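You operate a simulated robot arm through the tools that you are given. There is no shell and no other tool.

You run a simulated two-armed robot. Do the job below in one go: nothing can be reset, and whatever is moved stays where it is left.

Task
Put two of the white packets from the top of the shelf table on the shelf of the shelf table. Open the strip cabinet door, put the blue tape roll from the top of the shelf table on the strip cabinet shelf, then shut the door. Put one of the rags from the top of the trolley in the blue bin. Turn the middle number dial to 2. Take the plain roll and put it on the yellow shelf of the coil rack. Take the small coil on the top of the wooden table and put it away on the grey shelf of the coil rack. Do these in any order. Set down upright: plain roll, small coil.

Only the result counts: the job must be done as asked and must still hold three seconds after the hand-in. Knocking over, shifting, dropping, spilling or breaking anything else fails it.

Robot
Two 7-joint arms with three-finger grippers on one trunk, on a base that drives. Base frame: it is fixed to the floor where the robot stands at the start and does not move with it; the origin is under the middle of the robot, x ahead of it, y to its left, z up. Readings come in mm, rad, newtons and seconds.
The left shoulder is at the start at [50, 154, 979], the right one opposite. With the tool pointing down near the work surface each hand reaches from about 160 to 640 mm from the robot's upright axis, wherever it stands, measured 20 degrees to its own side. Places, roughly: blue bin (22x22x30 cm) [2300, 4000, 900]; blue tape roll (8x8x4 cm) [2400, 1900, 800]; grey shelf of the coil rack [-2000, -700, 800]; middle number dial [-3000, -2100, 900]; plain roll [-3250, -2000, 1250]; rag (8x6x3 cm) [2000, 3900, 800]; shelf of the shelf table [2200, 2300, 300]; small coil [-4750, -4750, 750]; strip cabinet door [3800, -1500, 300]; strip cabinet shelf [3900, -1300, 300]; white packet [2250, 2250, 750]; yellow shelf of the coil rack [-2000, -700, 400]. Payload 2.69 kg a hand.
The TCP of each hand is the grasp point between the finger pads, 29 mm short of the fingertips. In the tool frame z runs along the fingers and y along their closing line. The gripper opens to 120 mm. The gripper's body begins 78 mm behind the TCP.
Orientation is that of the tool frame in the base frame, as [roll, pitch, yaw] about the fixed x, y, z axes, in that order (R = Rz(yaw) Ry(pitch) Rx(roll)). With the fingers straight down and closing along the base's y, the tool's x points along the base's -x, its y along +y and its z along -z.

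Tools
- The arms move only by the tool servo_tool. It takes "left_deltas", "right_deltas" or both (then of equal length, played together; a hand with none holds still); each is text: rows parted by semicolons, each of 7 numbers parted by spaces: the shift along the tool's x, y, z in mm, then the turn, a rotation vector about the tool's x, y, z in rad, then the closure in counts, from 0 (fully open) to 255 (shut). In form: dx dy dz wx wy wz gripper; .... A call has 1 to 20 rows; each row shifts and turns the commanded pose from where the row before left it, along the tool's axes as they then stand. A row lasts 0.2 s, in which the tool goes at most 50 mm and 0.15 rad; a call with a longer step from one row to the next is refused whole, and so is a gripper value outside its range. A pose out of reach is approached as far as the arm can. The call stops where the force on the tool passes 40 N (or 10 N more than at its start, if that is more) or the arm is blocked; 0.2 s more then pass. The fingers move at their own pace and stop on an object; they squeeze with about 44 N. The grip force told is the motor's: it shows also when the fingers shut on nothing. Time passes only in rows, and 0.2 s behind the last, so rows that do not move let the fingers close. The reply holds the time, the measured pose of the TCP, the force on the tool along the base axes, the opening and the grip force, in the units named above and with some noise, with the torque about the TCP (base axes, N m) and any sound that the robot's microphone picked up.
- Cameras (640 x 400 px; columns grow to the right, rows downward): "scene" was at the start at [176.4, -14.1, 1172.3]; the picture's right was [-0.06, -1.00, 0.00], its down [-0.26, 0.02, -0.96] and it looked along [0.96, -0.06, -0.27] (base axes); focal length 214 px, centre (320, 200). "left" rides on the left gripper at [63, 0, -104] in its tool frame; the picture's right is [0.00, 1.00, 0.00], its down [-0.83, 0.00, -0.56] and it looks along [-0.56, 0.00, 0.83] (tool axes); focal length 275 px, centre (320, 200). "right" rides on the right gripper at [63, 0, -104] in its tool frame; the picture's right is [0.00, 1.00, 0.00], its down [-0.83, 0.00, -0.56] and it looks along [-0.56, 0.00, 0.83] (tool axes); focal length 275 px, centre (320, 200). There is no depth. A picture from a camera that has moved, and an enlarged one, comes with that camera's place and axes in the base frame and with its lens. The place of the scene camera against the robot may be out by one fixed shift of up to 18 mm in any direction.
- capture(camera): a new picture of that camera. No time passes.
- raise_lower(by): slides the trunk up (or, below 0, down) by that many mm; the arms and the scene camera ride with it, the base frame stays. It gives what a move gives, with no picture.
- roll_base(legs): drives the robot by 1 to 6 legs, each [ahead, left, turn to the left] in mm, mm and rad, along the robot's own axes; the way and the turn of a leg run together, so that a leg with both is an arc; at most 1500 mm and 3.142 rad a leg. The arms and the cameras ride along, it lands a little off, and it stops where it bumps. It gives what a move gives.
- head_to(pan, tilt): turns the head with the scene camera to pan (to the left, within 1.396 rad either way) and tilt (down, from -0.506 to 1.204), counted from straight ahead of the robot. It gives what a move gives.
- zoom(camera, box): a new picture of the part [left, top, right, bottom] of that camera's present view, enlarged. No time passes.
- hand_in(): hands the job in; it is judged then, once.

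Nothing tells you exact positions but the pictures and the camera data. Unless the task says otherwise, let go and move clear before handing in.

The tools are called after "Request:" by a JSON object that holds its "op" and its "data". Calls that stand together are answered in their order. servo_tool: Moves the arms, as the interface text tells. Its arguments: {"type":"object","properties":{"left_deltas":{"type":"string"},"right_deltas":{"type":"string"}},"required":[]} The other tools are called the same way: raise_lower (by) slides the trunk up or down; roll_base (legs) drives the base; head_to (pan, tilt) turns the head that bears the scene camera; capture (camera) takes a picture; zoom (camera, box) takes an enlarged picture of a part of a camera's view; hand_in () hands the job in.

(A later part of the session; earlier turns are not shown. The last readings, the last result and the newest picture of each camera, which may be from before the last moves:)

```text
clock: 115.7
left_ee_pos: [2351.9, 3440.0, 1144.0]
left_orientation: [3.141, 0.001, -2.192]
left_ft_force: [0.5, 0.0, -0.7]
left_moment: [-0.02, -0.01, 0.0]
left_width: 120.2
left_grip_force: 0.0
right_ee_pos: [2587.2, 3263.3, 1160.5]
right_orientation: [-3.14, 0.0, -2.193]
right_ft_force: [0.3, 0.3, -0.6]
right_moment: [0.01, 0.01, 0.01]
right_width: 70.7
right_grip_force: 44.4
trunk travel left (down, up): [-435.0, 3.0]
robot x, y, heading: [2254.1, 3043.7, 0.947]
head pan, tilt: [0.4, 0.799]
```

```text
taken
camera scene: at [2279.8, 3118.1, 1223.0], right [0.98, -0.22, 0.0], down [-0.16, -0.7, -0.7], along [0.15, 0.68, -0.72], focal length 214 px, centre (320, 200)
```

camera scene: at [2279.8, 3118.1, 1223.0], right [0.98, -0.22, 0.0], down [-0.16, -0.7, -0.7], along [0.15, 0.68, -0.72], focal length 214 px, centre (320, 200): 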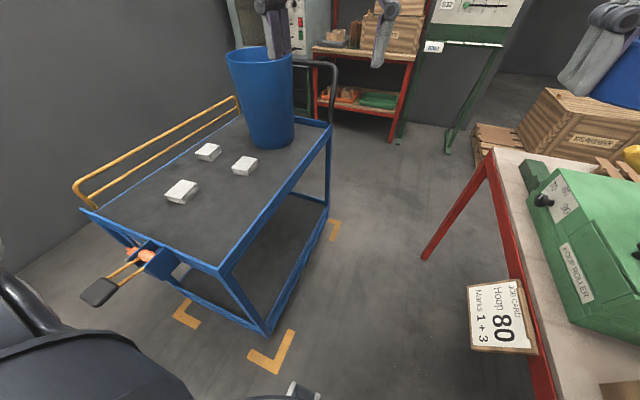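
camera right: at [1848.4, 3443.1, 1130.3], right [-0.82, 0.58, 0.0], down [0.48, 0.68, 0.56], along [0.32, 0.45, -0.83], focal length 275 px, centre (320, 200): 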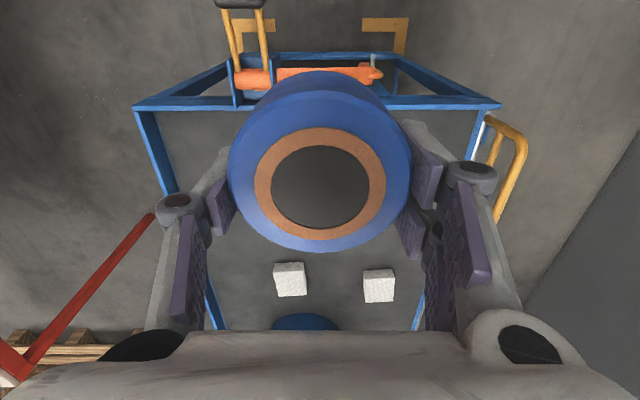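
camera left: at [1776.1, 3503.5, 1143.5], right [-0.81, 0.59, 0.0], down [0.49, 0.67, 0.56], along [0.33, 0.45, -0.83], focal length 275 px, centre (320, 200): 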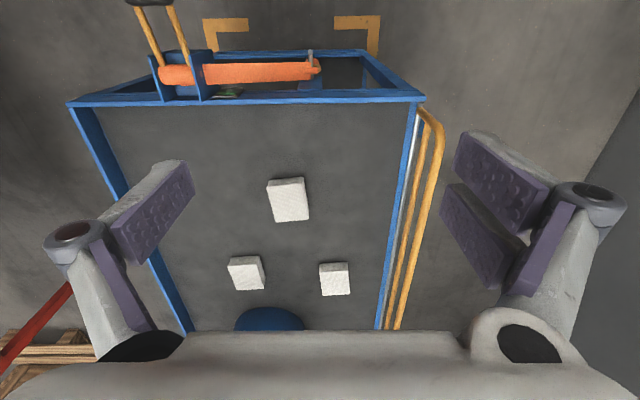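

I'm in the aisle: trolley edge ≈300 mm to my left, table edge ≈270 mm to my right. I drive 300 mm straight ahead so the right-hand rag is at my left front.

Request:
{"op": "roll_base", "data": {"legs": [[300, 10, 0.005]]}}

Request:
{"op": "capture", "data": {"camera": "left"}}

Request:
{"op": "head_to", "data": {"pan": 0.9, "tilt": 0.8}}

Request:
{"op": "capture", "data": {"camera": "scene"}}

```text
clock: 117.7
left_ee_pos: [2511.1, 3685.3, 1145.2]
left_orientation: [3.141, 0.003, -2.185]
left_ft_force: [0.0, 0.3, 0.6]
left_moment: [-0.03, 0.0, 0.0]
left_width: 120.3
left_grip_force: 0.1
right_ee_pos: [2749.8, 3510.9, 1161.4]
right_orientation: [3.141, 0.003, -2.186]
right_ft_force: [-0.1, 1.1, -1.3]
right_moment: [0.02, 0.0, -0.02]
right_width: 70.9
right_grip_force: 44.2
trunk travel left (down, up): [-435.0, 3.0]
robot x, y, heading: [2412.2, 3286.1, 0.957]
head pan, tilt: [0.4, 0.799]
```

```text
taken
camera left: at [2477.1, 3633.8, 1249.2], right [-0.81, 0.58, 0.0], down [0.48, 0.68, 0.56], along [0.32, 0.45, -0.83], focal length 275 px, centre (320, 200)
```

left: 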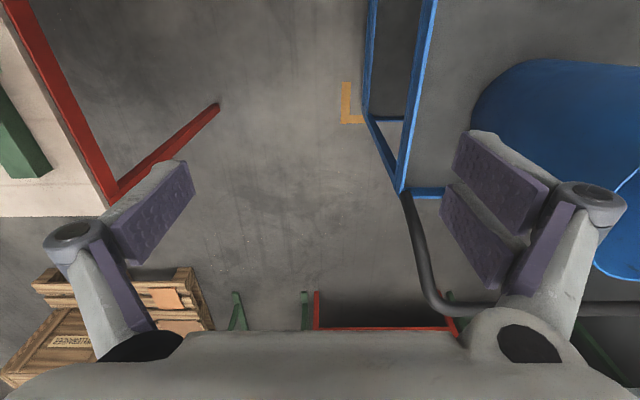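

```text
clock: 118.6
left_ee_pos: [2512.1, 3685.0, 1145.2]
left_orientation: [3.141, 0.002, -2.187]
left_ft_force: [-0.4, 0.4, 0.1]
left_moment: [0.03, -0.01, 0.0]
left_width: 119.8
left_grip_force: 0.0
right_ee_pos: [2749.5, 3508.2, 1161.7]
right_orientation: [-3.141, 0.002, -2.188]
right_ft_force: [0.0, 1.1, -0.6]
right_moment: [0.01, 0.02, -0.01]
right_width: 70.8
right_grip_force: 43.5
trunk travel left (down, up): [-435.0, 3.0]
robot x, y, heading: [2415.4, 3288.8, 0.957]
head pan, tilt: [0.901, 0.799]
```

```text
taken
camera scene: at [2401.2, 3361.3, 1223.0], right [0.96, 0.28, 0.0], down [0.2, -0.69, -0.7], along [-0.2, 0.67, -0.72], focal length 214 px, centre (320, 200)
```

scene: 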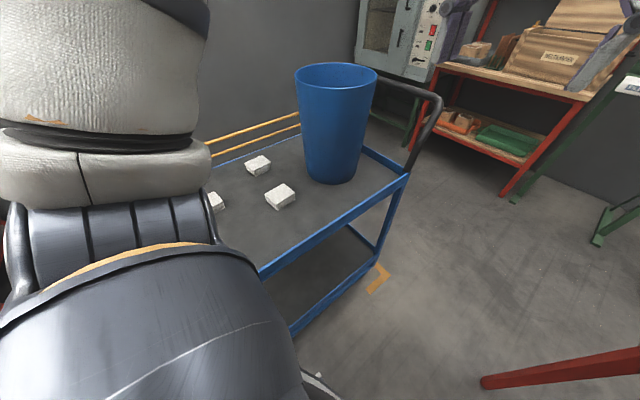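

Rag ≈(251,508) and bin ≈(497,527, top z≈1035) in my frame. I swing the left hand over the rag and lower to z≈900 to look.

Request:
{"op": "servo_tool", "data": {"left_deltas": "20 40 0 0 0 0 0; 20 40 0 0 0 0 0; 20 40 0 0 0 0 0; 20 40 0 0 0 0 0; 20 40 0 0 0 0 0; 15 40 0 0 0 0 0; 15 40 0 0 0 0 0; 0 40 10 0 0 0 0; 0 39 20 0 0 0 0; 0 0 45 0 0 0 0; 0 0 45 0 0 0 0; 0 0 45 0 0 0 0; 0 0 45 0 0 0 0; 0 0 35 0 0 0 0; 0 0 0 0 0 0 0"}}

Request:
{"op": "capture", "data": {"camera": "left"}}

Request:
{"op": "capture", "data": {"camera": "scene"}}

```text
clock: 121.8
left_ee_pos: [2194.3, 3816.3, 870.3]
left_orientation: [3.141, 0.002, -2.188]
left_ft_force: [-0.8, -0.3, 0.3]
left_moment: [0.01, -0.02, -0.03]
left_width: 120.0
left_grip_force: 0.0
left hand out of reach, approached as far as the arm can: row 5, 6, 7, 8
right_ee_pos: [2750.2, 3508.8, 1161.9]
right_orientation: [3.141, 0.001, -2.186]
right_ft_force: [0.0, -0.1, -0.1]
right_moment: [0.04, -0.03, -0.05]
right_width: 70.9
right_grip_force: 44.1
trunk travel left (down, up): [-435.0, 3.0]
robot x, y, heading: [2412.7, 3285.2, 0.951]
head pan, tilt: [0.901, 0.799]
```

```text
taken
camera left: at [2158.9, 3765.0, 974.3], right [-0.81, 0.58, 0.0], down [0.48, 0.68, 0.56], along [0.32, 0.45, -0.83], focal length 275 px, centre (320, 200)
```

left: 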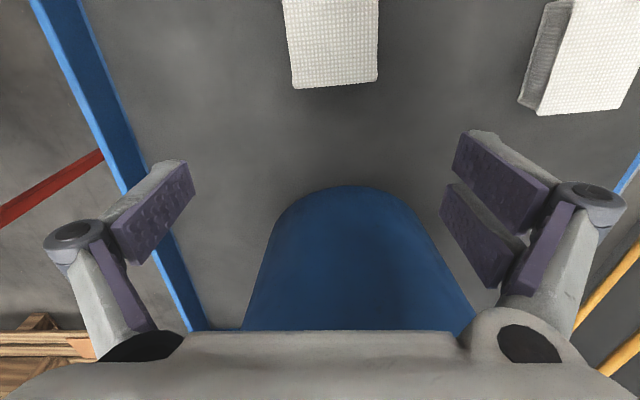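

```text
taken
camera scene: at [2401.1, 3361.1, 1223.1], right [0.96, 0.28, 0.0], down [0.2, -0.69, -0.7], along [-0.2, 0.67, -0.72], focal length 214 px, centre (320, 200)
```

scene: 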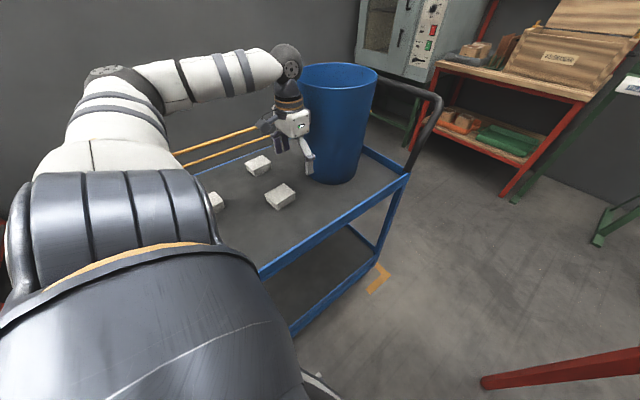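

The rag is ~59 mm behind and ~8 mm left of the TCP. I shift back over it and look again.

Request:
{"op": "servo_tool", "data": {"left_deltas": "20 3 0 0 0 0 0; 20 3 0 0 0 0 0; 19 2 0 0 0 0 0; 0 0 0 0 0 0 0"}}

Request:
{"op": "capture", "data": {"camera": "left"}}

```text
clock: 122.8
left_ee_pos: [2153.9, 3772.7, 870.4]
left_orientation: [-3.14, -0.001, -2.186]
left_ft_force: [0.1, 0.4, -0.4]
left_moment: [-0.02, 0.0, 0.0]
left_width: 120.1
left_grip_force: 0.2
right_ee_pos: [2748.6, 3508.8, 1161.5]
right_orientation: [3.141, -0.001, -2.186]
right_ft_force: [0.7, 0.3, -1.8]
right_moment: [0.02, -0.04, 0.03]
right_width: 71.0
right_grip_force: 43.7
trunk travel left (down, up): [-435.0, 3.0]
robot x, y, heading: [2409.1, 3286.7, 0.957]
head pan, tilt: [0.901, 0.799]
```

```text
taken
camera left: at [2119.2, 3721.7, 974.7], right [-0.81, 0.58, 0.0], down [0.48, 0.68, 0.56], along [0.32, 0.45, -0.83], focal length 275 px, centre (320, 200)
```

left: 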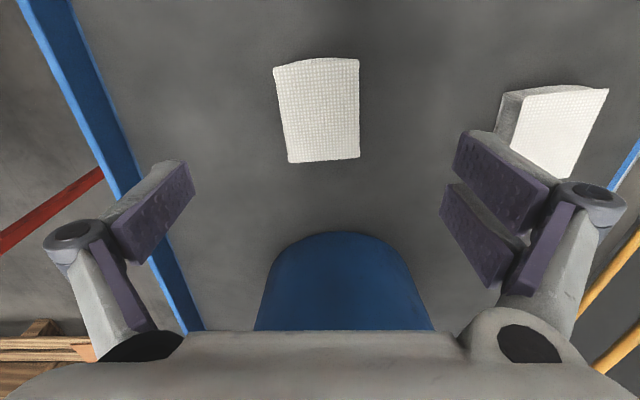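

Aligned over the rag. I descend to z≈760 and close.

Request:
{"op": "servo_tool", "data": {"left_deltas": "-2 0 30 0 0 0 40; 0 0 30 0 0 0 40; 0 0 25 0 0 0 40; 0 0 15 0 0 0 40; 0 0 10 0 0 0 40; 0 0 0 0 0 0 255; 0 0 0 0 0 0 255; 0 0 0 0 0 0 255"}}

Request:
{"op": "capture", "data": {"camera": "left"}}

```text
clock: 124.3
left_ee_pos: [2158.9, 3775.0, 767.2]
left_orientation: [3.138, 0.018, -2.191]
left_ft_force: [-4.6, -7.6, 53.8]
left_moment: [-0.74, 0.72, -0.05]
left_width: 59.1
left_grip_force: 44.2
right_ee_pos: [2749.7, 3504.4, 1163.6]
right_orientation: [3.141, 0.008, -2.186]
right_ft_force: [-0.3, 0.0, -0.9]
right_moment: [0.01, 0.0, 0.0]
right_width: 71.0
right_grip_force: 44.2
trunk travel left (down, up): [-435.0, 3.0]
robot x, y, heading: [2413.9, 3289.5, 0.952]
head pan, tilt: [0.901, 0.799]
stopped in row 7 (left hand): the force on the tool passed its limit at 49 N (the readings are from after the stop); the commanded pose is now the measured one
```

```text
taken
camera left: at [2123.1, 3721.6, 871.0], right [-0.81, 0.58, 0.0], down [0.48, 0.66, 0.57], along [0.33, 0.47, -0.82], focal length 275 px, centre (320, 200)
```

left: 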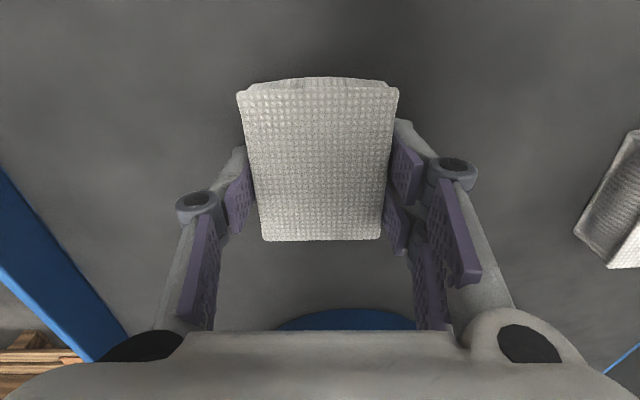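

The rag is gripped (59 mm; the tips touched the deck at z≈738). I lift it straight up and bring it back to the safe spot in front of me.

Request:
{"op": "servo_tool", "data": {"left_deltas": "0 0 -10 0 0 0 255; 0 0 -30 0 0 0 255; 0 0 -40 0 0 0 255; 0 0 -40 0 0 0 255; 0 0 0 0 0 0 255"}}

Request:
{"op": "capture", "data": {"camera": "left"}}

Request:
{"op": "capture", "data": {"camera": "scene"}}

```text
clock: 125.5
left_ee_pos: [2155.5, 3776.1, 881.0]
left_orientation: [-3.141, 0.006, -2.19]
left_ft_force: [0.2, 0.2, -0.6]
left_moment: [0.01, -0.02, -0.04]
left_width: 58.6
left_grip_force: 44.5
right_ee_pos: [2748.1, 3509.9, 1161.0]
right_orientation: [3.141, 0.0, -2.186]
right_ft_force: [-0.2, -0.1, -0.7]
right_moment: [-0.01, -0.04, 0.01]
right_width: 70.5
right_grip_force: 43.5
trunk travel left (down, up): [-435.0, 3.0]
robot x, y, heading: [2415.3, 3285.2, 0.954]
head pan, tilt: [0.901, 0.799]
```

```text
taken
camera left: at [2119.6, 3723.7, 985.2], right [-0.81, 0.58, 0.0], down [0.48, 0.67, 0.56], along [0.33, 0.45, -0.83], focal length 275 px, centre (320, 200)
```

left: 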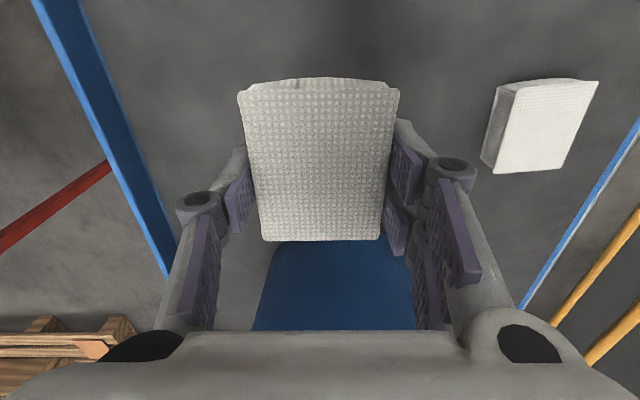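

```text
taken
camera scene: at [2401.0, 3361.3, 1223.0], right [0.96, 0.28, 0.0], down [0.2, -0.69, -0.7], along [-0.2, 0.67, -0.72], focal length 214 px, centre (320, 200)
```

scene: 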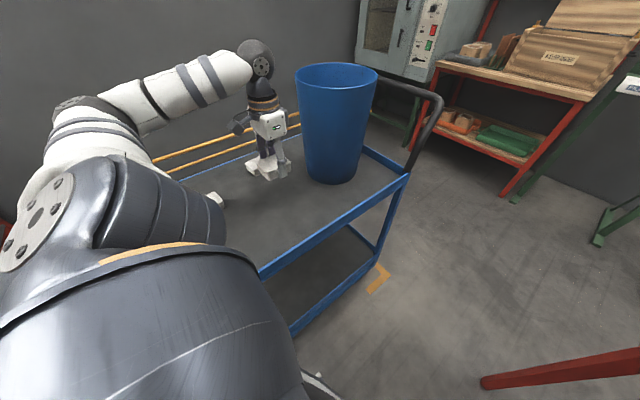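

Rag is held. I bring the hand back to the right, then up to z≈1145.

Request:
{"op": "servo_tool", "data": {"left_deltas": "0 -38.4 0 0 0 0 255; 0 -38.4 0 0 0 0 255; 0 -38.4 0 0 0 0 255; 0 -38.4 0 0 0 0 255; -26 -38.4 -15 0 0 0 255; -26 -38.4 -15 0 0 0 255; -26 -38.4 -15 0 0 0 255; -26 -38.4 -15 0 0 0 255; -26 -38.4 -15 0 0 0 255; 0 0 -31.5 0 0 0 255; 0 0 -31.5 0 0 0 255; 0 0 -31.5 0 0 0 255; 0 0 -31.5 0 0 0 255; 0 0 -31.5 0 0 0 255; 0 0 -31.5 0 0 0 255"}}

Request:
{"op": "roll_base", "data": {"legs": [[200, 0, 0]]}}

Request:
{"op": "capture", "data": {"camera": "scene"}}

Request:
{"op": "capture", "data": {"camera": "left"}}

```text
clock: 128.7
left_ee_pos: [2511.2, 3679.1, 1147.1]
left_orientation: [-3.139, 0.008, -2.189]
left_ft_force: [0.3, -0.8, -0.4]
left_moment: [0.0, 0.01, -0.04]
left_width: 58.3
left_grip_force: 44.1
right_ee_pos: [2749.4, 3509.5, 1161.7]
right_orientation: [3.141, 0.001, -2.187]
right_ft_force: [0.3, -0.7, -1.4]
right_moment: [0.0, 0.0, 0.02]
right_width: 70.9
right_grip_force: 44.4
trunk travel left (down, up): [-435.0, 3.0]
robot x, y, heading: [2415.1, 3288.2, 0.955]
head pan, tilt: [0.901, 0.799]
```

```text
clock: 130.2
left_ee_pos: [2624.8, 3841.0, 1146.9]
left_orientation: [-3.14, 0.007, -2.19]
left_ft_force: [0.1, 0.1, -0.5]
left_moment: [0.01, 0.02, 0.0]
left_width: 59.0
left_grip_force: 44.8
right_ee_pos: [2864.2, 3671.6, 1161.1]
right_orientation: [3.14, 0.003, -2.188]
right_ft_force: [0.6, 1.4, -1.9]
right_moment: [0.0, 0.02, -0.02]
right_width: 70.8
right_grip_force: 44.3
trunk travel left (down, up): [-435.0, 3.0]
robot x, y, heading: [2527.5, 3451.9, 0.954]
head pan, tilt: [0.901, 0.799]
```

```text
taken
camera scene: at [2516.1, 3523.4, 1223.1], right [0.96, 0.28, 0.0], down [0.2, -0.69, -0.7], along [-0.2, 0.67, -0.72], focal length 214 px, centre (320, 200)
```

scene: 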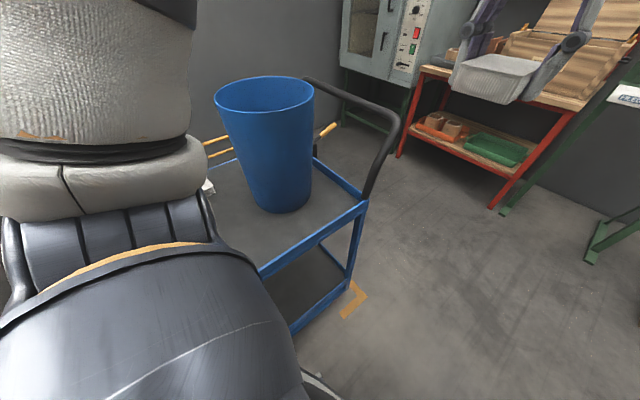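

```text
taken
camera left: at [2590.7, 3789.5, 1250.2], right [-0.81, 0.58, 0.0], down [0.48, 0.67, 0.56], along [0.33, 0.46, -0.83], focal length 275 px, centre (320, 200)
```

left: 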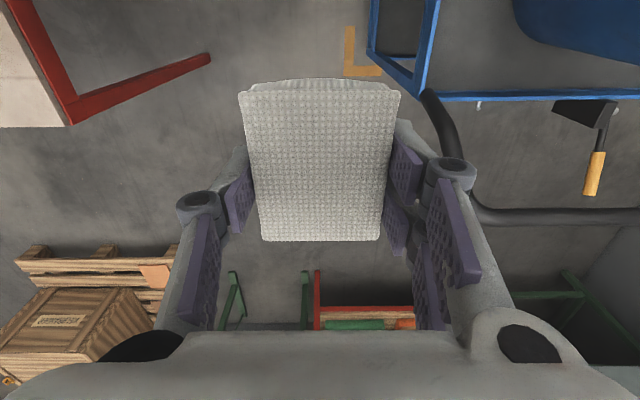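

Bin centre ≈(280,545) in my frame. I tilt the left hand forward and carry the rag left toward the bin at z≈1147, checking halfway.

Request:
{"op": "servo_tool", "data": {"left_deltas": "0 0 0 0 -0.12 0 255; 0 0 0 0 -0.12 0 255; 0 0 0 0 -0.12 0 255; 0 0 0 0 -0.12 0 255; 0 0 0 0 -0.12 0 255; 7.7 39.4 -5.3 0 0 0 255; 7.7 39.4 -5.3 0 0 0 255; 7.7 39.4 -5.3 0 0 0 255; 7.7 39.4 -5.3 0 0 0 255; 7.7 39.4 -5.3 0 0 0 255; 7.7 39.4 -5.3 0 0 0 255; 0 0 0 0 0 0 255"}}

Request:
{"op": "capture", "data": {"camera": "scene"}}

Request:
{"op": "capture", "data": {"camera": "left"}}

```text
clock: 132.8
left_ee_pos: [2397.6, 3931.9, 1145.2]
left_orientation: [-3.14, 0.607, -2.19]
left_ft_force: [-0.5, -0.1, 0.5]
left_moment: [-0.01, 0.02, -0.05]
left_width: 58.8
left_grip_force: 43.8
right_ee_pos: [2863.6, 3669.7, 1160.3]
right_orientation: [3.141, 0.001, -2.188]
right_ft_force: [1.5, 0.8, -1.3]
right_moment: [0.01, 0.01, 0.01]
right_width: 70.8
right_grip_force: 43.8
trunk travel left (down, up): [-435.0, 3.0]
robot x, y, heading: [2527.0, 3450.3, 0.952]
head pan, tilt: [0.901, 0.799]
```

```text
taken
camera scene: at [2516.2, 3523.0, 1223.0], right [0.96, 0.28, 0.0], down [0.2, -0.69, -0.7], along [-0.2, 0.67, -0.72], focal length 214 px, centre (320, 200)
```

scene: 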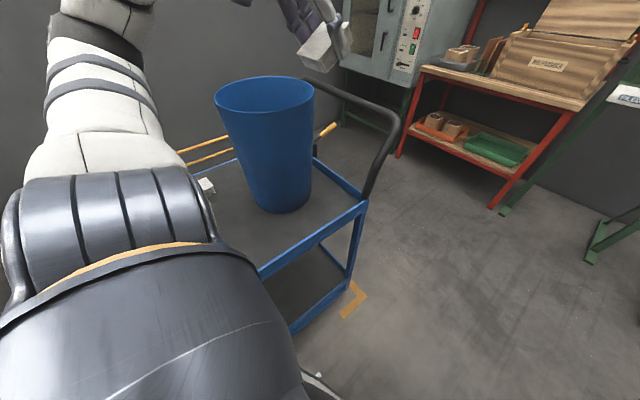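

```text
taken
camera left: at [2335.5, 3842.7, 1195.8], right [-0.81, 0.58, 0.0], down [0.21, 0.3, 0.93], along [0.54, 0.76, -0.37], focal length 275 px, centre (320, 200)
```

left: 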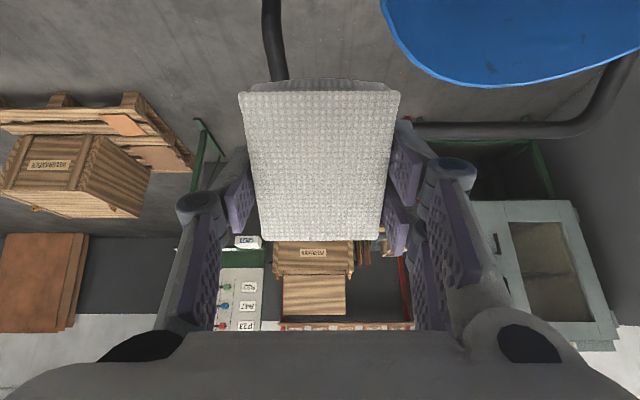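

From the left camera the bin's centre is ≈(262,520). I move the last 130 mm left, 60 back, then lower to z≈1090 over the opening.

Request:
{"op": "servo_tool", "data": {"left_deltas": "12.8 32.5 -8.8 0 0 0 255; 12.8 32.5 -8.8 0 0 0 255; 12.8 32.5 -8.8 0 0 0 255; 12.8 32.5 -8.8 0 0 0 255; 0 0 0 0 0 0 255"}}

Request:
{"op": "capture", "data": {"camera": "left"}}

Request:
{"op": "capture", "data": {"camera": "scene"}}

```text
clock: 134.1
left_ee_pos: [2272.3, 3962.9, 1138.9]
left_orientation: [-3.13, 0.607, -2.187]
left_ft_force: [0.3, -0.3, -0.4]
left_moment: [0.02, 0.02, -0.02]
left_width: 58.9
left_grip_force: 44.2
left hand out of reach, approached as far as the arm can: row 4
right_ee_pos: [2863.8, 3670.2, 1161.4]
right_orientation: [3.14, 0.0, -2.189]
right_ft_force: [-0.6, -0.9, -1.8]
right_moment: [0.0, -0.01, 0.02]
right_width: 70.9
right_grip_force: 44.5
trunk travel left (down, up): [-435.0, 3.0]
robot x, y, heading: [2527.6, 3446.6, 0.952]
head pan, tilt: [0.901, 0.799]
```

```text
taken
camera left: at [2209.4, 3871.7, 1189.7], right [-0.81, 0.59, -0.01], down [0.21, 0.3, 0.93], along [0.55, 0.75, -0.37], focal length 275 px, centre (320, 200)
```

left: 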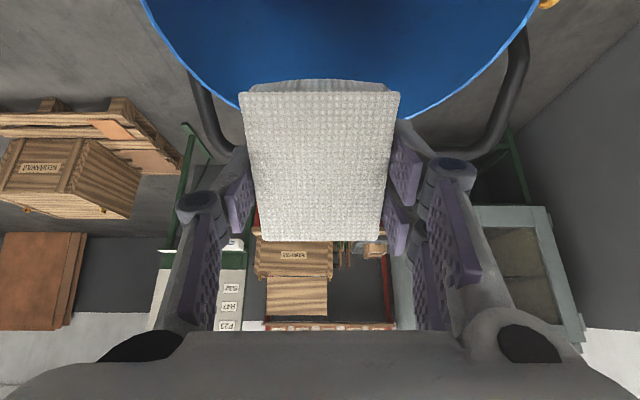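

```text
taken
camera scene: at [2516.0, 3523.1, 1223.0], right [0.96, 0.28, 0.0], down [0.2, -0.69, -0.7], along [-0.2, 0.67, -0.72], focal length 214 px, centre (320, 200)
```

scene: 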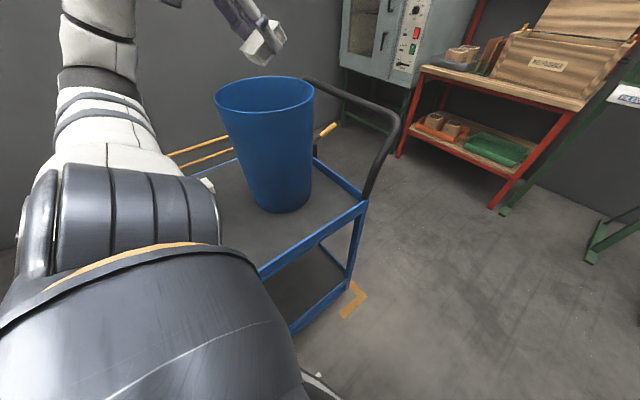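

The rag is over the bin opening (centre within ~30 mm). I lower 45 mm to just above the rim and release.

Request:
{"op": "servo_tool", "data": {"left_deltas": "14 0 12 0 0 0 255; 14 0 12 0 0 0 255; 6 0 14 0 0 0 255; 0 0 0 0 0 0 255"}}

Request:
{"op": "capture", "data": {"camera": "left"}}

Request:
{"op": "capture", "data": {"camera": "scene"}}

```text
clock: 135.1
left_ee_pos: [2253.4, 3952.1, 1093.8]
left_orientation: [-3.139, 0.608, -2.189]
left_ft_force: [-0.2, 0.4, -0.4]
left_moment: [-0.02, -0.01, 0.03]
left_width: 58.9
left_grip_force: 44.6
right_ee_pos: [2863.1, 3670.6, 1160.1]
right_orientation: [-3.141, 0.0, -2.189]
right_ft_force: [0.1, -0.5, -0.7]
right_moment: [0.0, -0.02, 0.0]
right_width: 71.0
right_grip_force: 44.2
trunk travel left (down, up): [-435.0, 3.0]
robot x, y, heading: [2522.8, 3450.2, 0.953]
head pan, tilt: [0.901, 0.799]
```

```text
taken
camera left: at [2190.7, 3861.7, 1142.5], right [-0.81, 0.58, 0.0], down [0.21, 0.3, 0.93], along [0.54, 0.76, -0.37], focal length 275 px, centre (320, 200)
```

left: 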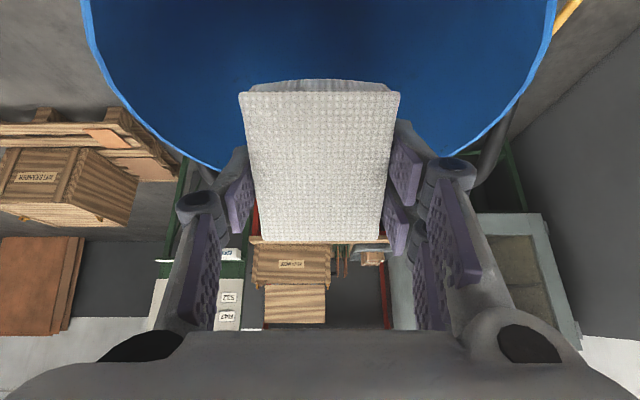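

```text
taken
camera scene: at [2515.9, 3523.1, 1223.0], right [0.96, 0.28, 0.0], down [0.2, -0.69, -0.7], along [-0.2, 0.67, -0.72], focal length 214 px, centre (320, 200)
```

scene: 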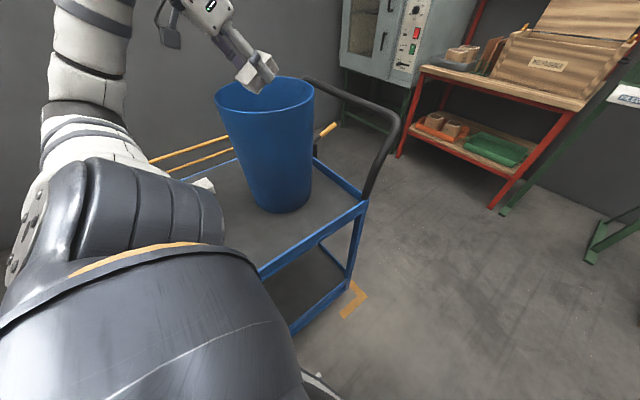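

The rag is centred over the bin mouth. I release it.

Request:
{"op": "servo_tool", "data": {"left_deltas": "0 0 0 0 0 0 70; 0 0 0 0 0 0 60; 0 0 0 0 0 0 60; 0 0 0 0 0 0 60"}}

Request:
{"op": "capture", "data": {"camera": "left"}}

Request:
{"op": "capture", "data": {"camera": "scene"}}

```text
clock: 136.1
left_ee_pos: [2253.5, 3952.4, 1092.9]
left_orientation: [-3.141, 0.608, -2.187]
left_ft_force: [0.8, -0.3, 0.8]
left_moment: [-0.04, -0.01, 0.0]
left_width: 91.8
left_grip_force: 0.0
right_ee_pos: [2863.9, 3670.5, 1162.7]
right_orientation: [3.142, 0.0, -2.191]
right_ft_force: [0.0, -0.4, -0.7]
right_moment: [0.01, -0.02, -0.01]
right_width: 70.8
right_grip_force: 43.7
trunk travel left (down, up): [-435.0, 3.0]
robot x, y, heading: [2526.4, 3451.8, 0.955]
head pan, tilt: [0.901, 0.799]
```

```text
taken
camera left: at [2190.7, 3861.8, 1142.7], right [-0.81, 0.58, 0.0], down [0.21, 0.3, 0.93], along [0.54, 0.76, -0.37], focal length 275 px, centre (320, 200)
```

left: 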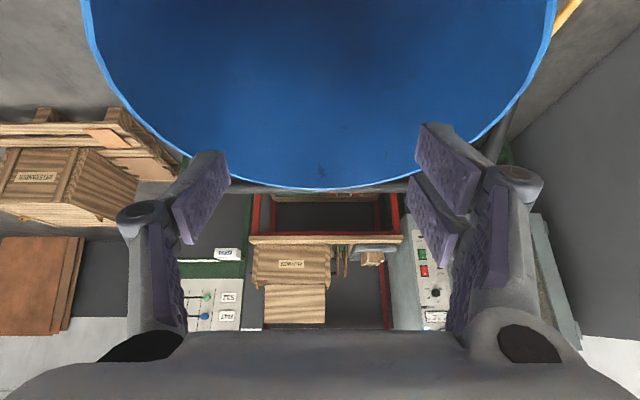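

```text
taken
camera scene: at [2515.8, 3523.1, 1223.0], right [0.96, 0.28, 0.0], down [0.2, -0.69, -0.7], along [-0.2, 0.67, -0.72], focal length 214 px, centre (320, 200)
```

scene: 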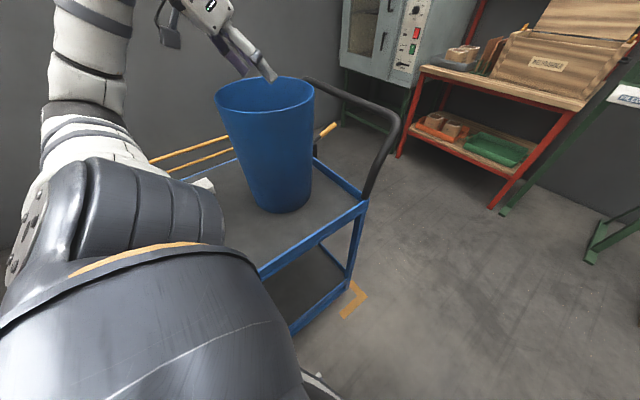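

The rag fell into the bin. I lift and bring the left hand back to its carrying pose.

Request:
{"op": "servo_tool", "data": {"left_deltas": "-14 0 -20.6 0 0 0 60; -14 0 -20.6 0 0 0 60; -10.2 -36.7 7 0 0 0 60; -10.2 -36.7 7 0 0 0 60; -10.2 -36.7 7 0 0 0 60; -10.2 -36.7 7 0 0 0 60; -10.2 -36.7 7 0 0 0 60; -10.2 -36.7 7 0 0 0 60; -10.2 -36.7 7 0 0 0 60; -10.2 -36.7 7 0 0 0 60; -10.2 -36.7 7 0 0 0 60; -10.2 -36.7 7 0 0 0 60; 0 0 0 0 0.12 0 60; 0 0 0 0 0.12 0 60; 0 0 0 0 0.12 0 60; 0 0 0 0 0.12 0 60; 0 0 0 0 0.12 0 60"}}

Request:
{"op": "head_to", "data": {"pan": -0.8, "tilt": 0.4}}

Request:
{"op": "capture", "data": {"camera": "scene"}}

```text
clock: 139.7
left_ee_pos: [2625.1, 3839.1, 1146.1]
left_orientation: [-3.141, 0.005, -2.191]
left_ft_force: [0.0, -0.3, -0.1]
left_moment: [-0.01, -0.03, 0.02]
left_width: 91.9
left_grip_force: 0.0
right_ee_pos: [2864.0, 3672.3, 1160.2]
right_orientation: [-3.141, 0.0, -2.188]
right_ft_force: [0.4, -0.3, -1.4]
right_moment: [0.02, 0.01, 0.01]
right_width: 70.6
right_grip_force: 44.1
trunk travel left (down, up): [-435.0, 3.0]
robot x, y, heading: [2528.6, 3452.4, 0.952]
head pan, tilt: [0.901, 0.799]
```

```text
clock: 141.4
left_ee_pos: [2625.4, 3841.2, 1145.5]
left_orientation: [-3.139, 0.006, -2.192]
left_ft_force: [0.3, 0.2, -0.1]
left_moment: [0.02, -0.04, -0.02]
left_width: 91.6
left_grip_force: 0.0
right_ee_pos: [2864.9, 3670.1, 1160.3]
right_orientation: [-3.141, 0.001, -2.189]
right_ft_force: [-0.3, 0.8, -0.7]
right_moment: [0.03, 0.01, 0.03]
right_width: 70.9
right_grip_force: 43.5
trunk travel left (down, up): [-435.0, 3.0]
robot x, y, heading: [2529.4, 3450.0, 0.951]
head pan, tilt: [-0.799, 0.4]
```

```text
taken
camera scene: at [2629.9, 3460.0, 1258.1], right [0.15, -0.99, 0.0], down [-0.38, -0.06, -0.92], along [0.91, 0.14, -0.39], focal length 214 px, centre (320, 200)
```

scene: 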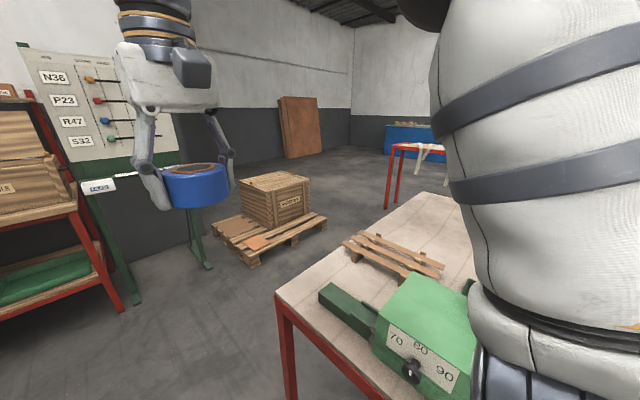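

The rear passage between table 2's far end and the pallet is ~1.1 m wide and leads to open floor. I drive ahead 900 mm, then turn right to face along it.

Request:
{"op": "roll_base", "data": {"legs": [[900, 0, 0], [0, 0, -1.57]]}}

Request:
{"op": "head_to", "data": {"pan": 0.0, "tilt": 0.4}}

Request:
{"op": "capture", "data": {"camera": "scene"}}

```text
clock: 150.0
left_ee_pos: [3449.2, 4089.7, 1146.6]
left_orientation: [-3.14, 0.008, 2.508]
left_ft_force: [0.2, 0.1, 0.0]
left_moment: [0.02, -0.01, -0.01]
left_width: 91.9
left_grip_force: 0.1
right_ee_pos: [3276.1, 3854.2, 1161.5]
right_orientation: [-3.141, -0.002, 2.509]
right_ft_force: [-0.8, 0.5, -0.9]
right_moment: [-0.01, -0.03, -0.02]
right_width: 70.9
right_grip_force: 43.7
trunk travel left (down, up): [-435.0, 3.0]
robot x, y, heading: [3059.4, 4195.3, -0.636]
head pan, tilt: [-0.799, 0.4]
```

```text
clock: 151.2
left_ee_pos: [3448.5, 4090.5, 1146.4]
left_orientation: [-3.139, 0.007, 2.507]
left_ft_force: [-0.2, -0.1, 0.7]
left_moment: [0.0, 0.01, -0.01]
left_width: 91.9
left_grip_force: 0.1
right_ee_pos: [3275.9, 3854.6, 1161.0]
right_orientation: [3.141, -0.001, 2.51]
right_ft_force: [-0.1, -0.9, -1.7]
right_moment: [0.0, -0.03, 0.0]
right_width: 71.0
right_grip_force: 43.9
trunk travel left (down, up): [-435.0, 3.0]
robot x, y, heading: [3056.8, 4191.2, -0.633]
head pan, tilt: [0.0, 0.4]
```

```text
taken
camera scene: at [3145.0, 4125.9, 1258.1], right [-0.59, -0.81, 0.0], down [-0.31, 0.23, -0.92], along [0.74, -0.55, -0.39], focal length 214 px, centre (320, 200)
```

scene: 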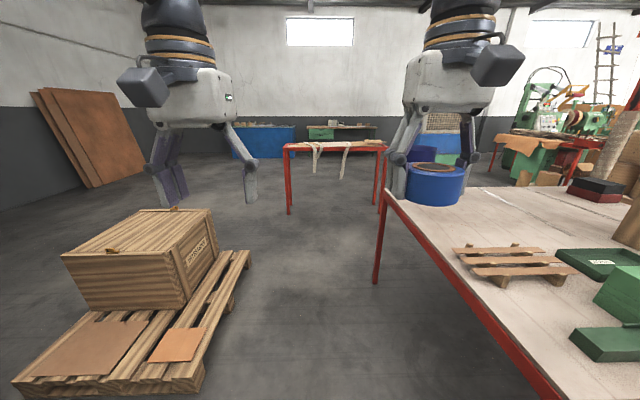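

The passage is clear with ~400–500 mm each side. I drive through it and turn right beyond table 2.

Request:
{"op": "roll_base", "data": {"legs": [[1400, 60, 0.01], [430, 0, 0], [0, 0, -1.2]]}}

Request:
{"op": "capture", "data": {"camera": "scene"}}

```text
clock: 163.4
left_ee_pos: [4644.3, 2775.2, 1145.6]
left_orientation: [-3.139, 0.007, 1.325]
left_ft_force: [0.1, 0.5, 0.2]
left_moment: [0.0, 0.02, 0.01]
left_width: 91.8
left_grip_force: 0.0
right_ee_pos: [4360.1, 2846.9, 1161.1]
right_orientation: [-3.141, 0.001, 1.324]
right_ft_force: [-0.5, -0.4, -1.4]
right_moment: [-0.03, -0.01, -0.03]
right_width: 70.8
right_grip_force: 43.9
trunk travel left (down, up): [-435.0, 3.0]
robot x, y, heading: [4596.4, 3174.8, -1.82]
head pan, tilt: [0.0, 0.4]
```

```text
taken
camera scene: at [4574.4, 3071.2, 1258.1], right [-0.97, 0.24, 0.0], down [0.09, 0.38, -0.92], along [-0.22, -0.89, -0.39], focal length 214 px, centre (320, 200)
```

scene: 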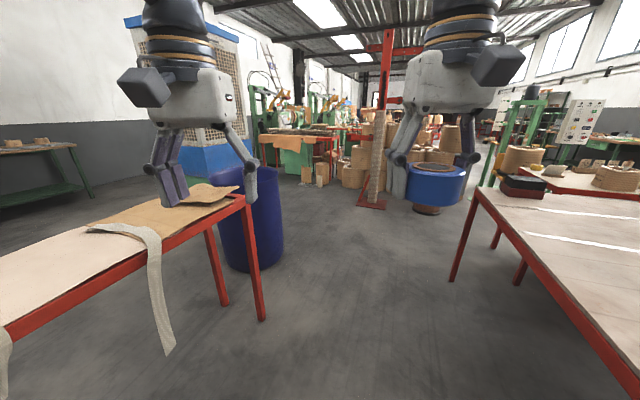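

I see the way ahead between the cloth table/drum and table 2. The strip cabinet should be the green cabinet behind the brown-cloth machine table, around (3815,-1340). I advance toward (3750,1100) and look.

Request:
{"op": "roll_base", "data": {"legs": [[0, 0, -0.14], [1500, 0, 0], [500, 0, 0]]}}

Request:
{"op": "capture", "data": {"camera": "scene"}}

Request:
{"op": "zoom", "data": {"camera": "scene", "box": [200, 80, 440, 240]}}

```text
clock: 174.0
left_ee_pos: [3823.1, 907.3, 1146.9]
left_orientation: [3.141, 0.008, 1.17]
left_ft_force: [-0.5, -1.3, -0.4]
left_moment: [-0.04, 0.02, -0.01]
left_width: 91.8
left_grip_force: 0.0
right_ee_pos: [3552.9, 1021.4, 1161.2]
right_orientation: [3.14, 0.002, 1.173]
right_ft_force: [-1.5, -0.2, -1.4]
right_moment: [-0.01, 0.0, 0.02]
right_width: 70.7
right_grip_force: 43.9
trunk travel left (down, up): [-435.0, 3.0]
robot x, y, heading: [3830.4, 1308.0, -1.974]
head pan, tilt: [0.0, 0.4]
```

```text
taken
camera scene: at [3799.8, 1210.9, 1258.1], right [-0.92, 0.39, 0.0], down [0.15, 0.36, -0.92], along [-0.36, -0.85, -0.39], focal length 214 px, centre (320, 200)
```

scene: 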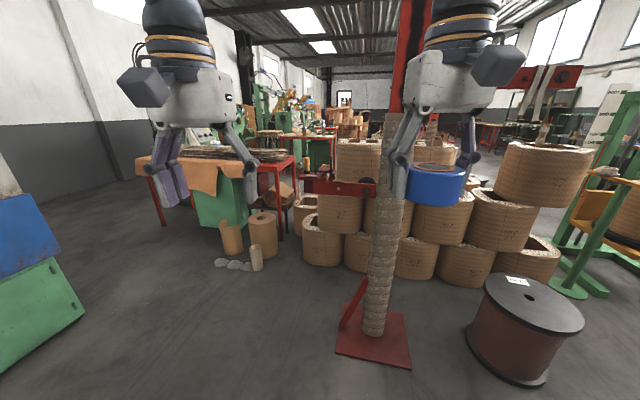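

```text
2.50 times, centred on (320, 160) of scene
camera zoom: at [3799.8, 1210.9, 1258.1], right [-0.92, 0.39, 0.0], down [0.15, 0.36, -0.92], along [-0.36, -0.85, -0.39], focal length 536 px, centre (320, 300)
```

zoom: 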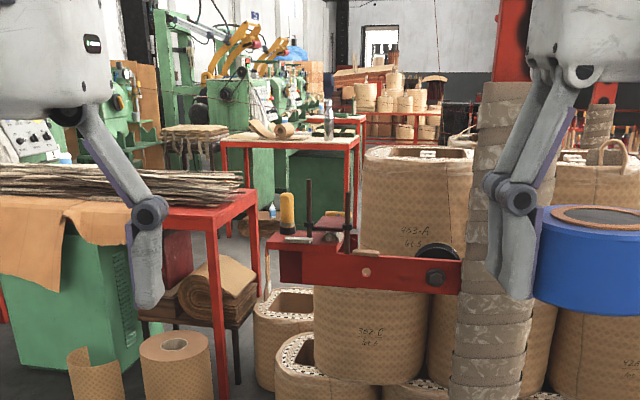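

The strip table stands at (3400,-750)–(4620,-1540) and its cabinet door faces away (south-west side), and the gap by the baskets is too narrow. I take the known route back west: first along the shelf table's front.

Request:
{"op": "roll_base", "data": {"legs": [[0, 0, -1.27], [1180, 0, 0], [800, 0, 0]]}}

Request:
{"op": "capture", "data": {"camera": "scene"}}

```text
clock: 187.2
left_ee_pos: [1463.6, 1442.0, 1146.3]
left_orientation: [-3.138, 0.007, -0.118]
left_ft_force: [-0.7, 0.5, 0.1]
left_moment: [0.03, -0.02, -0.01]
left_width: 91.6
left_grip_force: 0.0
right_ee_pos: [1496.2, 1732.7, 1160.6]
right_orientation: [3.141, 0.0, -0.115]
right_ft_force: [-0.5, 0.1, -2.2]
right_moment: [0.03, 0.0, -0.07]
right_width: 70.8
right_grip_force: 43.6
trunk travel left (down, up): [-435.0, 3.0]
robot x, y, heading: [1849.6, 1543.6, 3.025]
head pan, tilt: [0.0, 0.4]
```

```text
taken
camera scene: at [1760.1, 1549.0, 1258.1], right [0.12, 0.99, 0.0], down [0.39, -0.04, -0.92], along [-0.92, 0.11, -0.39], focal length 214 px, centre (320, 200)
```

scene: 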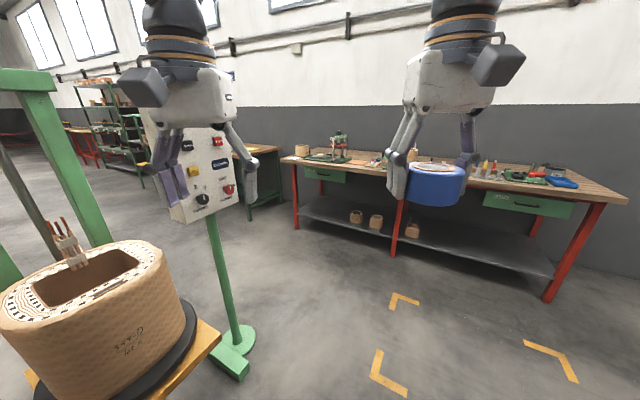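

I'm back before the shelf table facing west. I follow the earlier track: past the control-panel post with >650 mm clearance, then to the starting area.

Request:
{"op": "roll_base", "data": {"legs": [[0, 0, -0.252], [1126, 0, 0], [0, 0, 0.997], [680, 0, 0]]}}

Request:
{"op": "capture", "data": {"camera": "scene"}}

```text
clock: 199.7
left_ee_pos: [32.3, 1210.6, 1145.0]
left_orientation: [-3.14, 0.007, 0.625]
left_ft_force: [0.4, -0.3, -1.1]
left_moment: [0.0, -0.05, -0.01]
left_width: 91.6
left_grip_force: 0.1
right_ee_pos: [-139.4, 1447.4, 1162.2]
right_orientation: [-3.141, 0.002, 0.626]
right_ft_force: [-1.1, -0.5, -1.0]
right_moment: [-0.02, 0.01, 0.01]
right_width: 70.7
right_grip_force: 44.1
trunk travel left (down, up): [-435.0, 3.0]
robot x, y, heading: [251.3, 1547.4, -2.513]
head pan, tilt: [0.0, 0.4]
```

```text
taken
camera scene: at [175.0, 1483.4, 1258.1], right [-0.59, 0.81, 0.0], down [0.32, 0.23, -0.92], along [-0.75, -0.54, -0.39], focal length 214 px, centre (320, 200)
```

scene: 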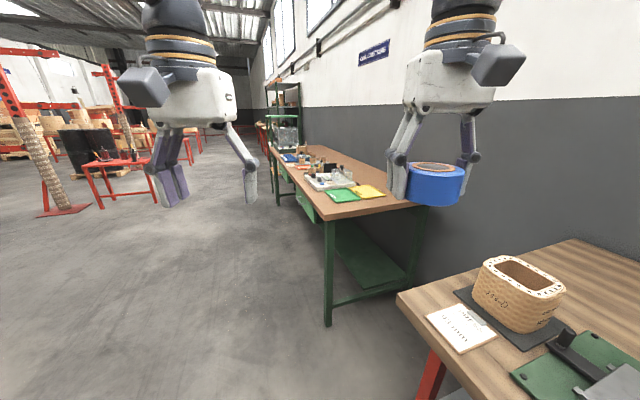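

Clear floor lies to the left. I turn and drive south to the start area, then past the spool.

Request:
{"op": "roll_base", "data": {"legs": [[0, 0, 0.789], [1480, 0, 0], [0, 0, 0.32], [1080, 0, 0], [0, 0, 0.88]]}}

Request:
{"op": "capture", "data": {"camera": "scene"}}

```text
clock: 217.6
left_ee_pos: [711.1, -990.9, 1145.3]
left_orientation: [-3.139, 0.007, 2.685]
left_ft_force: [-0.4, 0.6, 0.1]
left_moment: [-0.02, 0.03, -0.03]
left_width: 92.0
left_grip_force: 0.2
right_ee_pos: [581.7, -1253.5, 1161.0]
right_orientation: [3.141, 0.002, 2.686]
right_ft_force: [1.1, 0.3, -1.4]
right_moment: [0.04, -0.01, -0.01]
right_width: 70.6
right_grip_force: 44.1
trunk travel left (down, up): [-435.0, 3.0]
robot x, y, heading: [314.7, -957.9, -0.451]
head pan, tilt: [0.0, 0.4]
```

```text
taken
camera scene: at [404.8, -1010.7, 1258.1], right [-0.44, -0.9, 0.0], down [-0.35, 0.17, -0.92], along [0.83, -0.41, -0.39], focal length 214 px, centre (320, 200)
```

scene: 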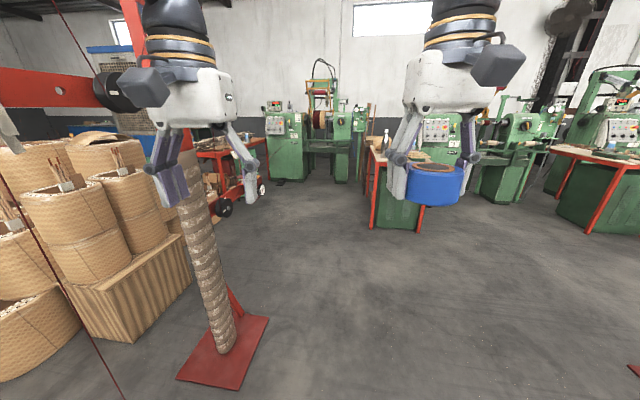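

I see the rope post at (1354,-878) to pass on its right, and the strip table behind it. I zoom toward the strip table.

Request:
{"op": "zoom", "data": {"camera": "scene", "box": [180, 90, 400, 240]}}

```text
2.67 times, centred on (290, 165) of scene
camera zoom: at [404.8, -1010.7, 1258.1], right [-0.44, -0.9, 0.0], down [-0.35, 0.17, -0.92], along [0.83, -0.41, -0.39], focal length 572 px, centre (400, 293)
```

zoom: 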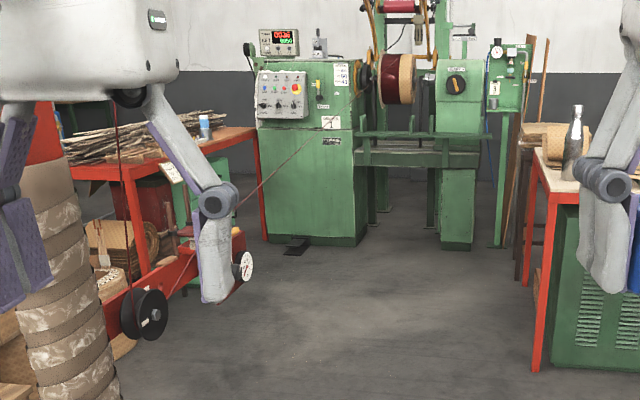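

I go around the post on its south side (≥800 mm away) toward (2700,-1950), from where I can see the cabinet's door side.

Request:
{"op": "roll_base", "data": {"legs": [[0, 0, -0.149], [1314, 0, 0], [0, 0, 0.41], [1250, 0, 0], [0, 0, 0.5]]}}

Request:
{"op": "capture", "data": {"camera": "scene"}}

```text
clock: 233.3
left_ee_pos: [2900.4, -1795.1, 1145.8]
left_orientation: [-3.141, 0.006, -2.884]
left_ft_force: [-0.1, -0.7, 0.4]
left_moment: [0.0, 0.02, 0.0]
left_width: 91.9
left_grip_force: 0.0
right_ee_pos: [2975.4, -2078.0, 1161.0]
right_orientation: [-3.141, -0.001, -2.88]
right_ft_force: [-0.1, -0.1, -0.8]
right_moment: [0.03, 0.01, 0.02]
right_width: 70.6
right_grip_force: 44.0
trunk travel left (down, up): [-435.0, 3.0]
robot x, y, heading: [2575.7, -2032.1, 0.26]
head pan, tilt: [0.0, 0.4]
```

```text
taken
camera scene: at [2678.3, -2017.0, 1258.1], right [0.26, -0.97, 0.0], down [-0.38, -0.1, -0.92], along [0.89, 0.24, -0.39], focal length 214 px, centre (320, 200)
```

scene: 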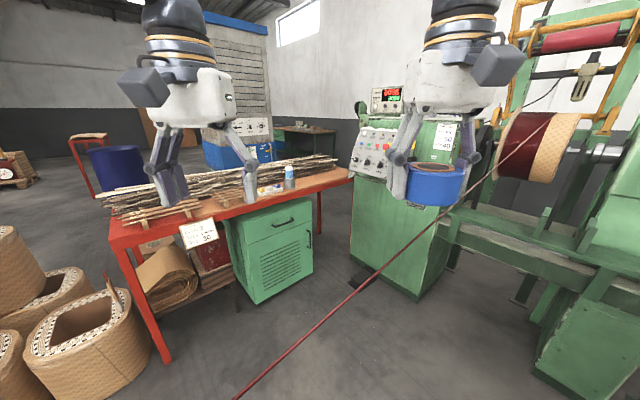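

A thin wire runs from the rope post to the winding machine, crossing in front of me at z≈960–1000, below my hands; the cabinet is beyond it. I back straight off and measure the wire's course from two trunk heights before deciding how to pass.

Request:
{"op": "roll_base", "data": {"legs": [[-450, 0, 0]]}}

Request:
{"op": "capture", "data": {"camera": "scene"}}

Request:
{"op": "raise_lower", "data": {"by": -300}}

Request:
{"op": "capture", "data": {"camera": "scene"}}

```text
clock: 236.0
left_ee_pos: [2469.4, -1908.2, 1145.9]
left_orientation: [-3.141, 0.008, -2.876]
left_ft_force: [-0.5, 0.8, 0.5]
left_moment: [0.01, -0.01, -0.02]
left_width: 91.6
left_grip_force: 0.1
right_ee_pos: [2545.8, -2191.8, 1161.5]
right_orientation: [3.141, 0.0, -2.873]
right_ft_force: [-0.1, 0.1, -1.8]
right_moment: [0.01, -0.04, -0.02]
right_width: 70.8
right_grip_force: 43.6
trunk travel left (down, up): [-435.0, 3.0]
robot x, y, heading: [2149.5, -2153.8, 0.267]
head pan, tilt: [0.0, 0.4]
```

```text
taken
camera scene: at [2247.5, -2132.5, 1258.1], right [0.26, -0.96, 0.0], down [-0.38, -0.1, -0.92], along [0.89, 0.24, -0.39], focal length 214 px, centre (320, 200)
```

scene: 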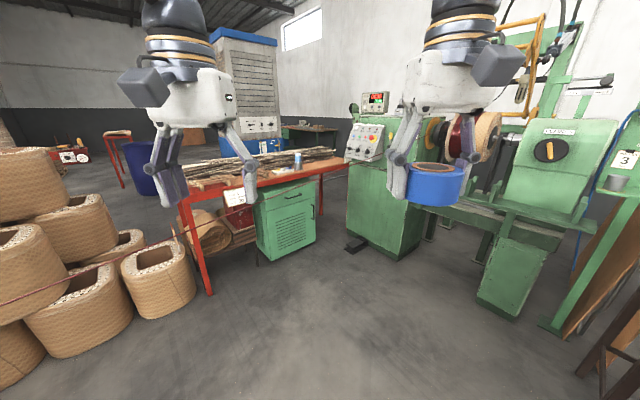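

```text
clock: 239.0
left_ee_pos: [2479.5, -1906.3, 832.8]
left_orientation: [-3.136, -0.026, -2.877]
left_ft_force: [-0.4, 0.2, 0.3]
left_moment: [0.02, -0.03, 0.0]
left_width: 91.9
left_grip_force: 0.1
right_ee_pos: [2579.2, -2181.6, 823.1]
right_orientation: [-3.141, -0.116, -2.872]
right_ft_force: [-0.4, 0.0, -1.6]
right_moment: [0.01, -0.03, 0.04]
right_width: 70.8
right_grip_force: 43.9
trunk travel left (down, up): [-135.0, 303.0]
robot x, y, heading: [2150.2, -2152.7, 0.268]
head pan, tilt: [0.0, 0.4]
```

```text
taken
camera scene: at [2378.4, -2096.5, 934.0], right [0.26, -0.96, 0.0], down [-0.38, -0.1, -0.92], along [0.89, 0.24, -0.39], focal length 214 px, centre (320, 200)
```

scene: 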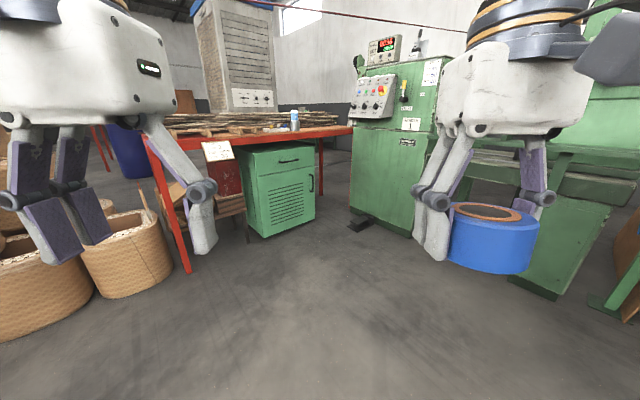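

By triangulation the wire passes (2800,-1985) at z≈1081 and rises eastward, so with the trunk fully lowered (head ≈900) I can drive beneath it. I lower the trunk and check my profile.

Request:
{"op": "raise_lower", "data": {"by": -130}}

Request:
{"op": "head_to", "data": {"pan": 0.0, "tilt": 0.1}}

Request:
{"op": "capture", "data": {"camera": "scene"}}

```text
clock: 240.6
left_ee_pos: [2515.9, -1896.4, 672.5]
left_orientation: [-3.137, -0.131, -2.876]
left_ft_force: [0.2, 0.4, 0.6]
left_moment: [0.02, -0.01, 0.0]
left_width: 91.9
left_grip_force: 0.1
right_ee_pos: [2615.3, -2171.6, 663.0]
right_orientation: [3.139, -0.215, -2.873]
right_ft_force: [-0.7, -0.1, -1.3]
right_moment: [0.02, -0.02, 0.03]
right_width: 70.8
right_grip_force: 43.4
trunk travel left (down, up): [-5.0, 433.0]
robot x, y, heading: [2143.9, -2150.8, 0.268]
head pan, tilt: [0.0, 0.4]
```

```text
clock: 241.4
left_ee_pos: [2516.6, -1895.7, 673.2]
left_orientation: [-3.136, -0.132, -2.875]
left_ft_force: [0.4, 0.5, 0.6]
left_moment: [-0.02, -0.01, -0.03]
left_width: 91.7
left_grip_force: 0.1
right_ee_pos: [2614.6, -2171.3, 661.7]
right_orientation: [3.14, -0.217, -2.874]
right_ft_force: [-0.3, 0.1, -0.8]
right_moment: [0.0, -0.01, 0.01]
right_width: 70.5
right_grip_force: 43.9
trunk travel left (down, up): [-5.0, 433.0]
robot x, y, heading: [2145.6, -2152.2, 0.267]
head pan, tilt: [0.0, 0.099]
```

```text
taken
camera scene: at [2418.7, -2085.5, 828.1], right [0.26, -0.96, 0.0], down [-0.1, -0.03, -0.99], along [0.96, 0.26, -0.1], focal length 214 px, centre (320, 200)
```

scene: 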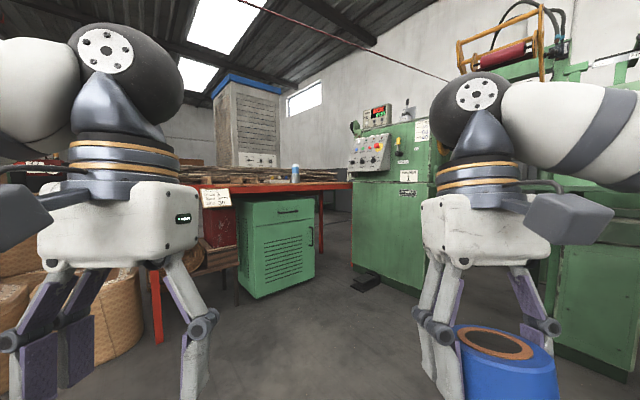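

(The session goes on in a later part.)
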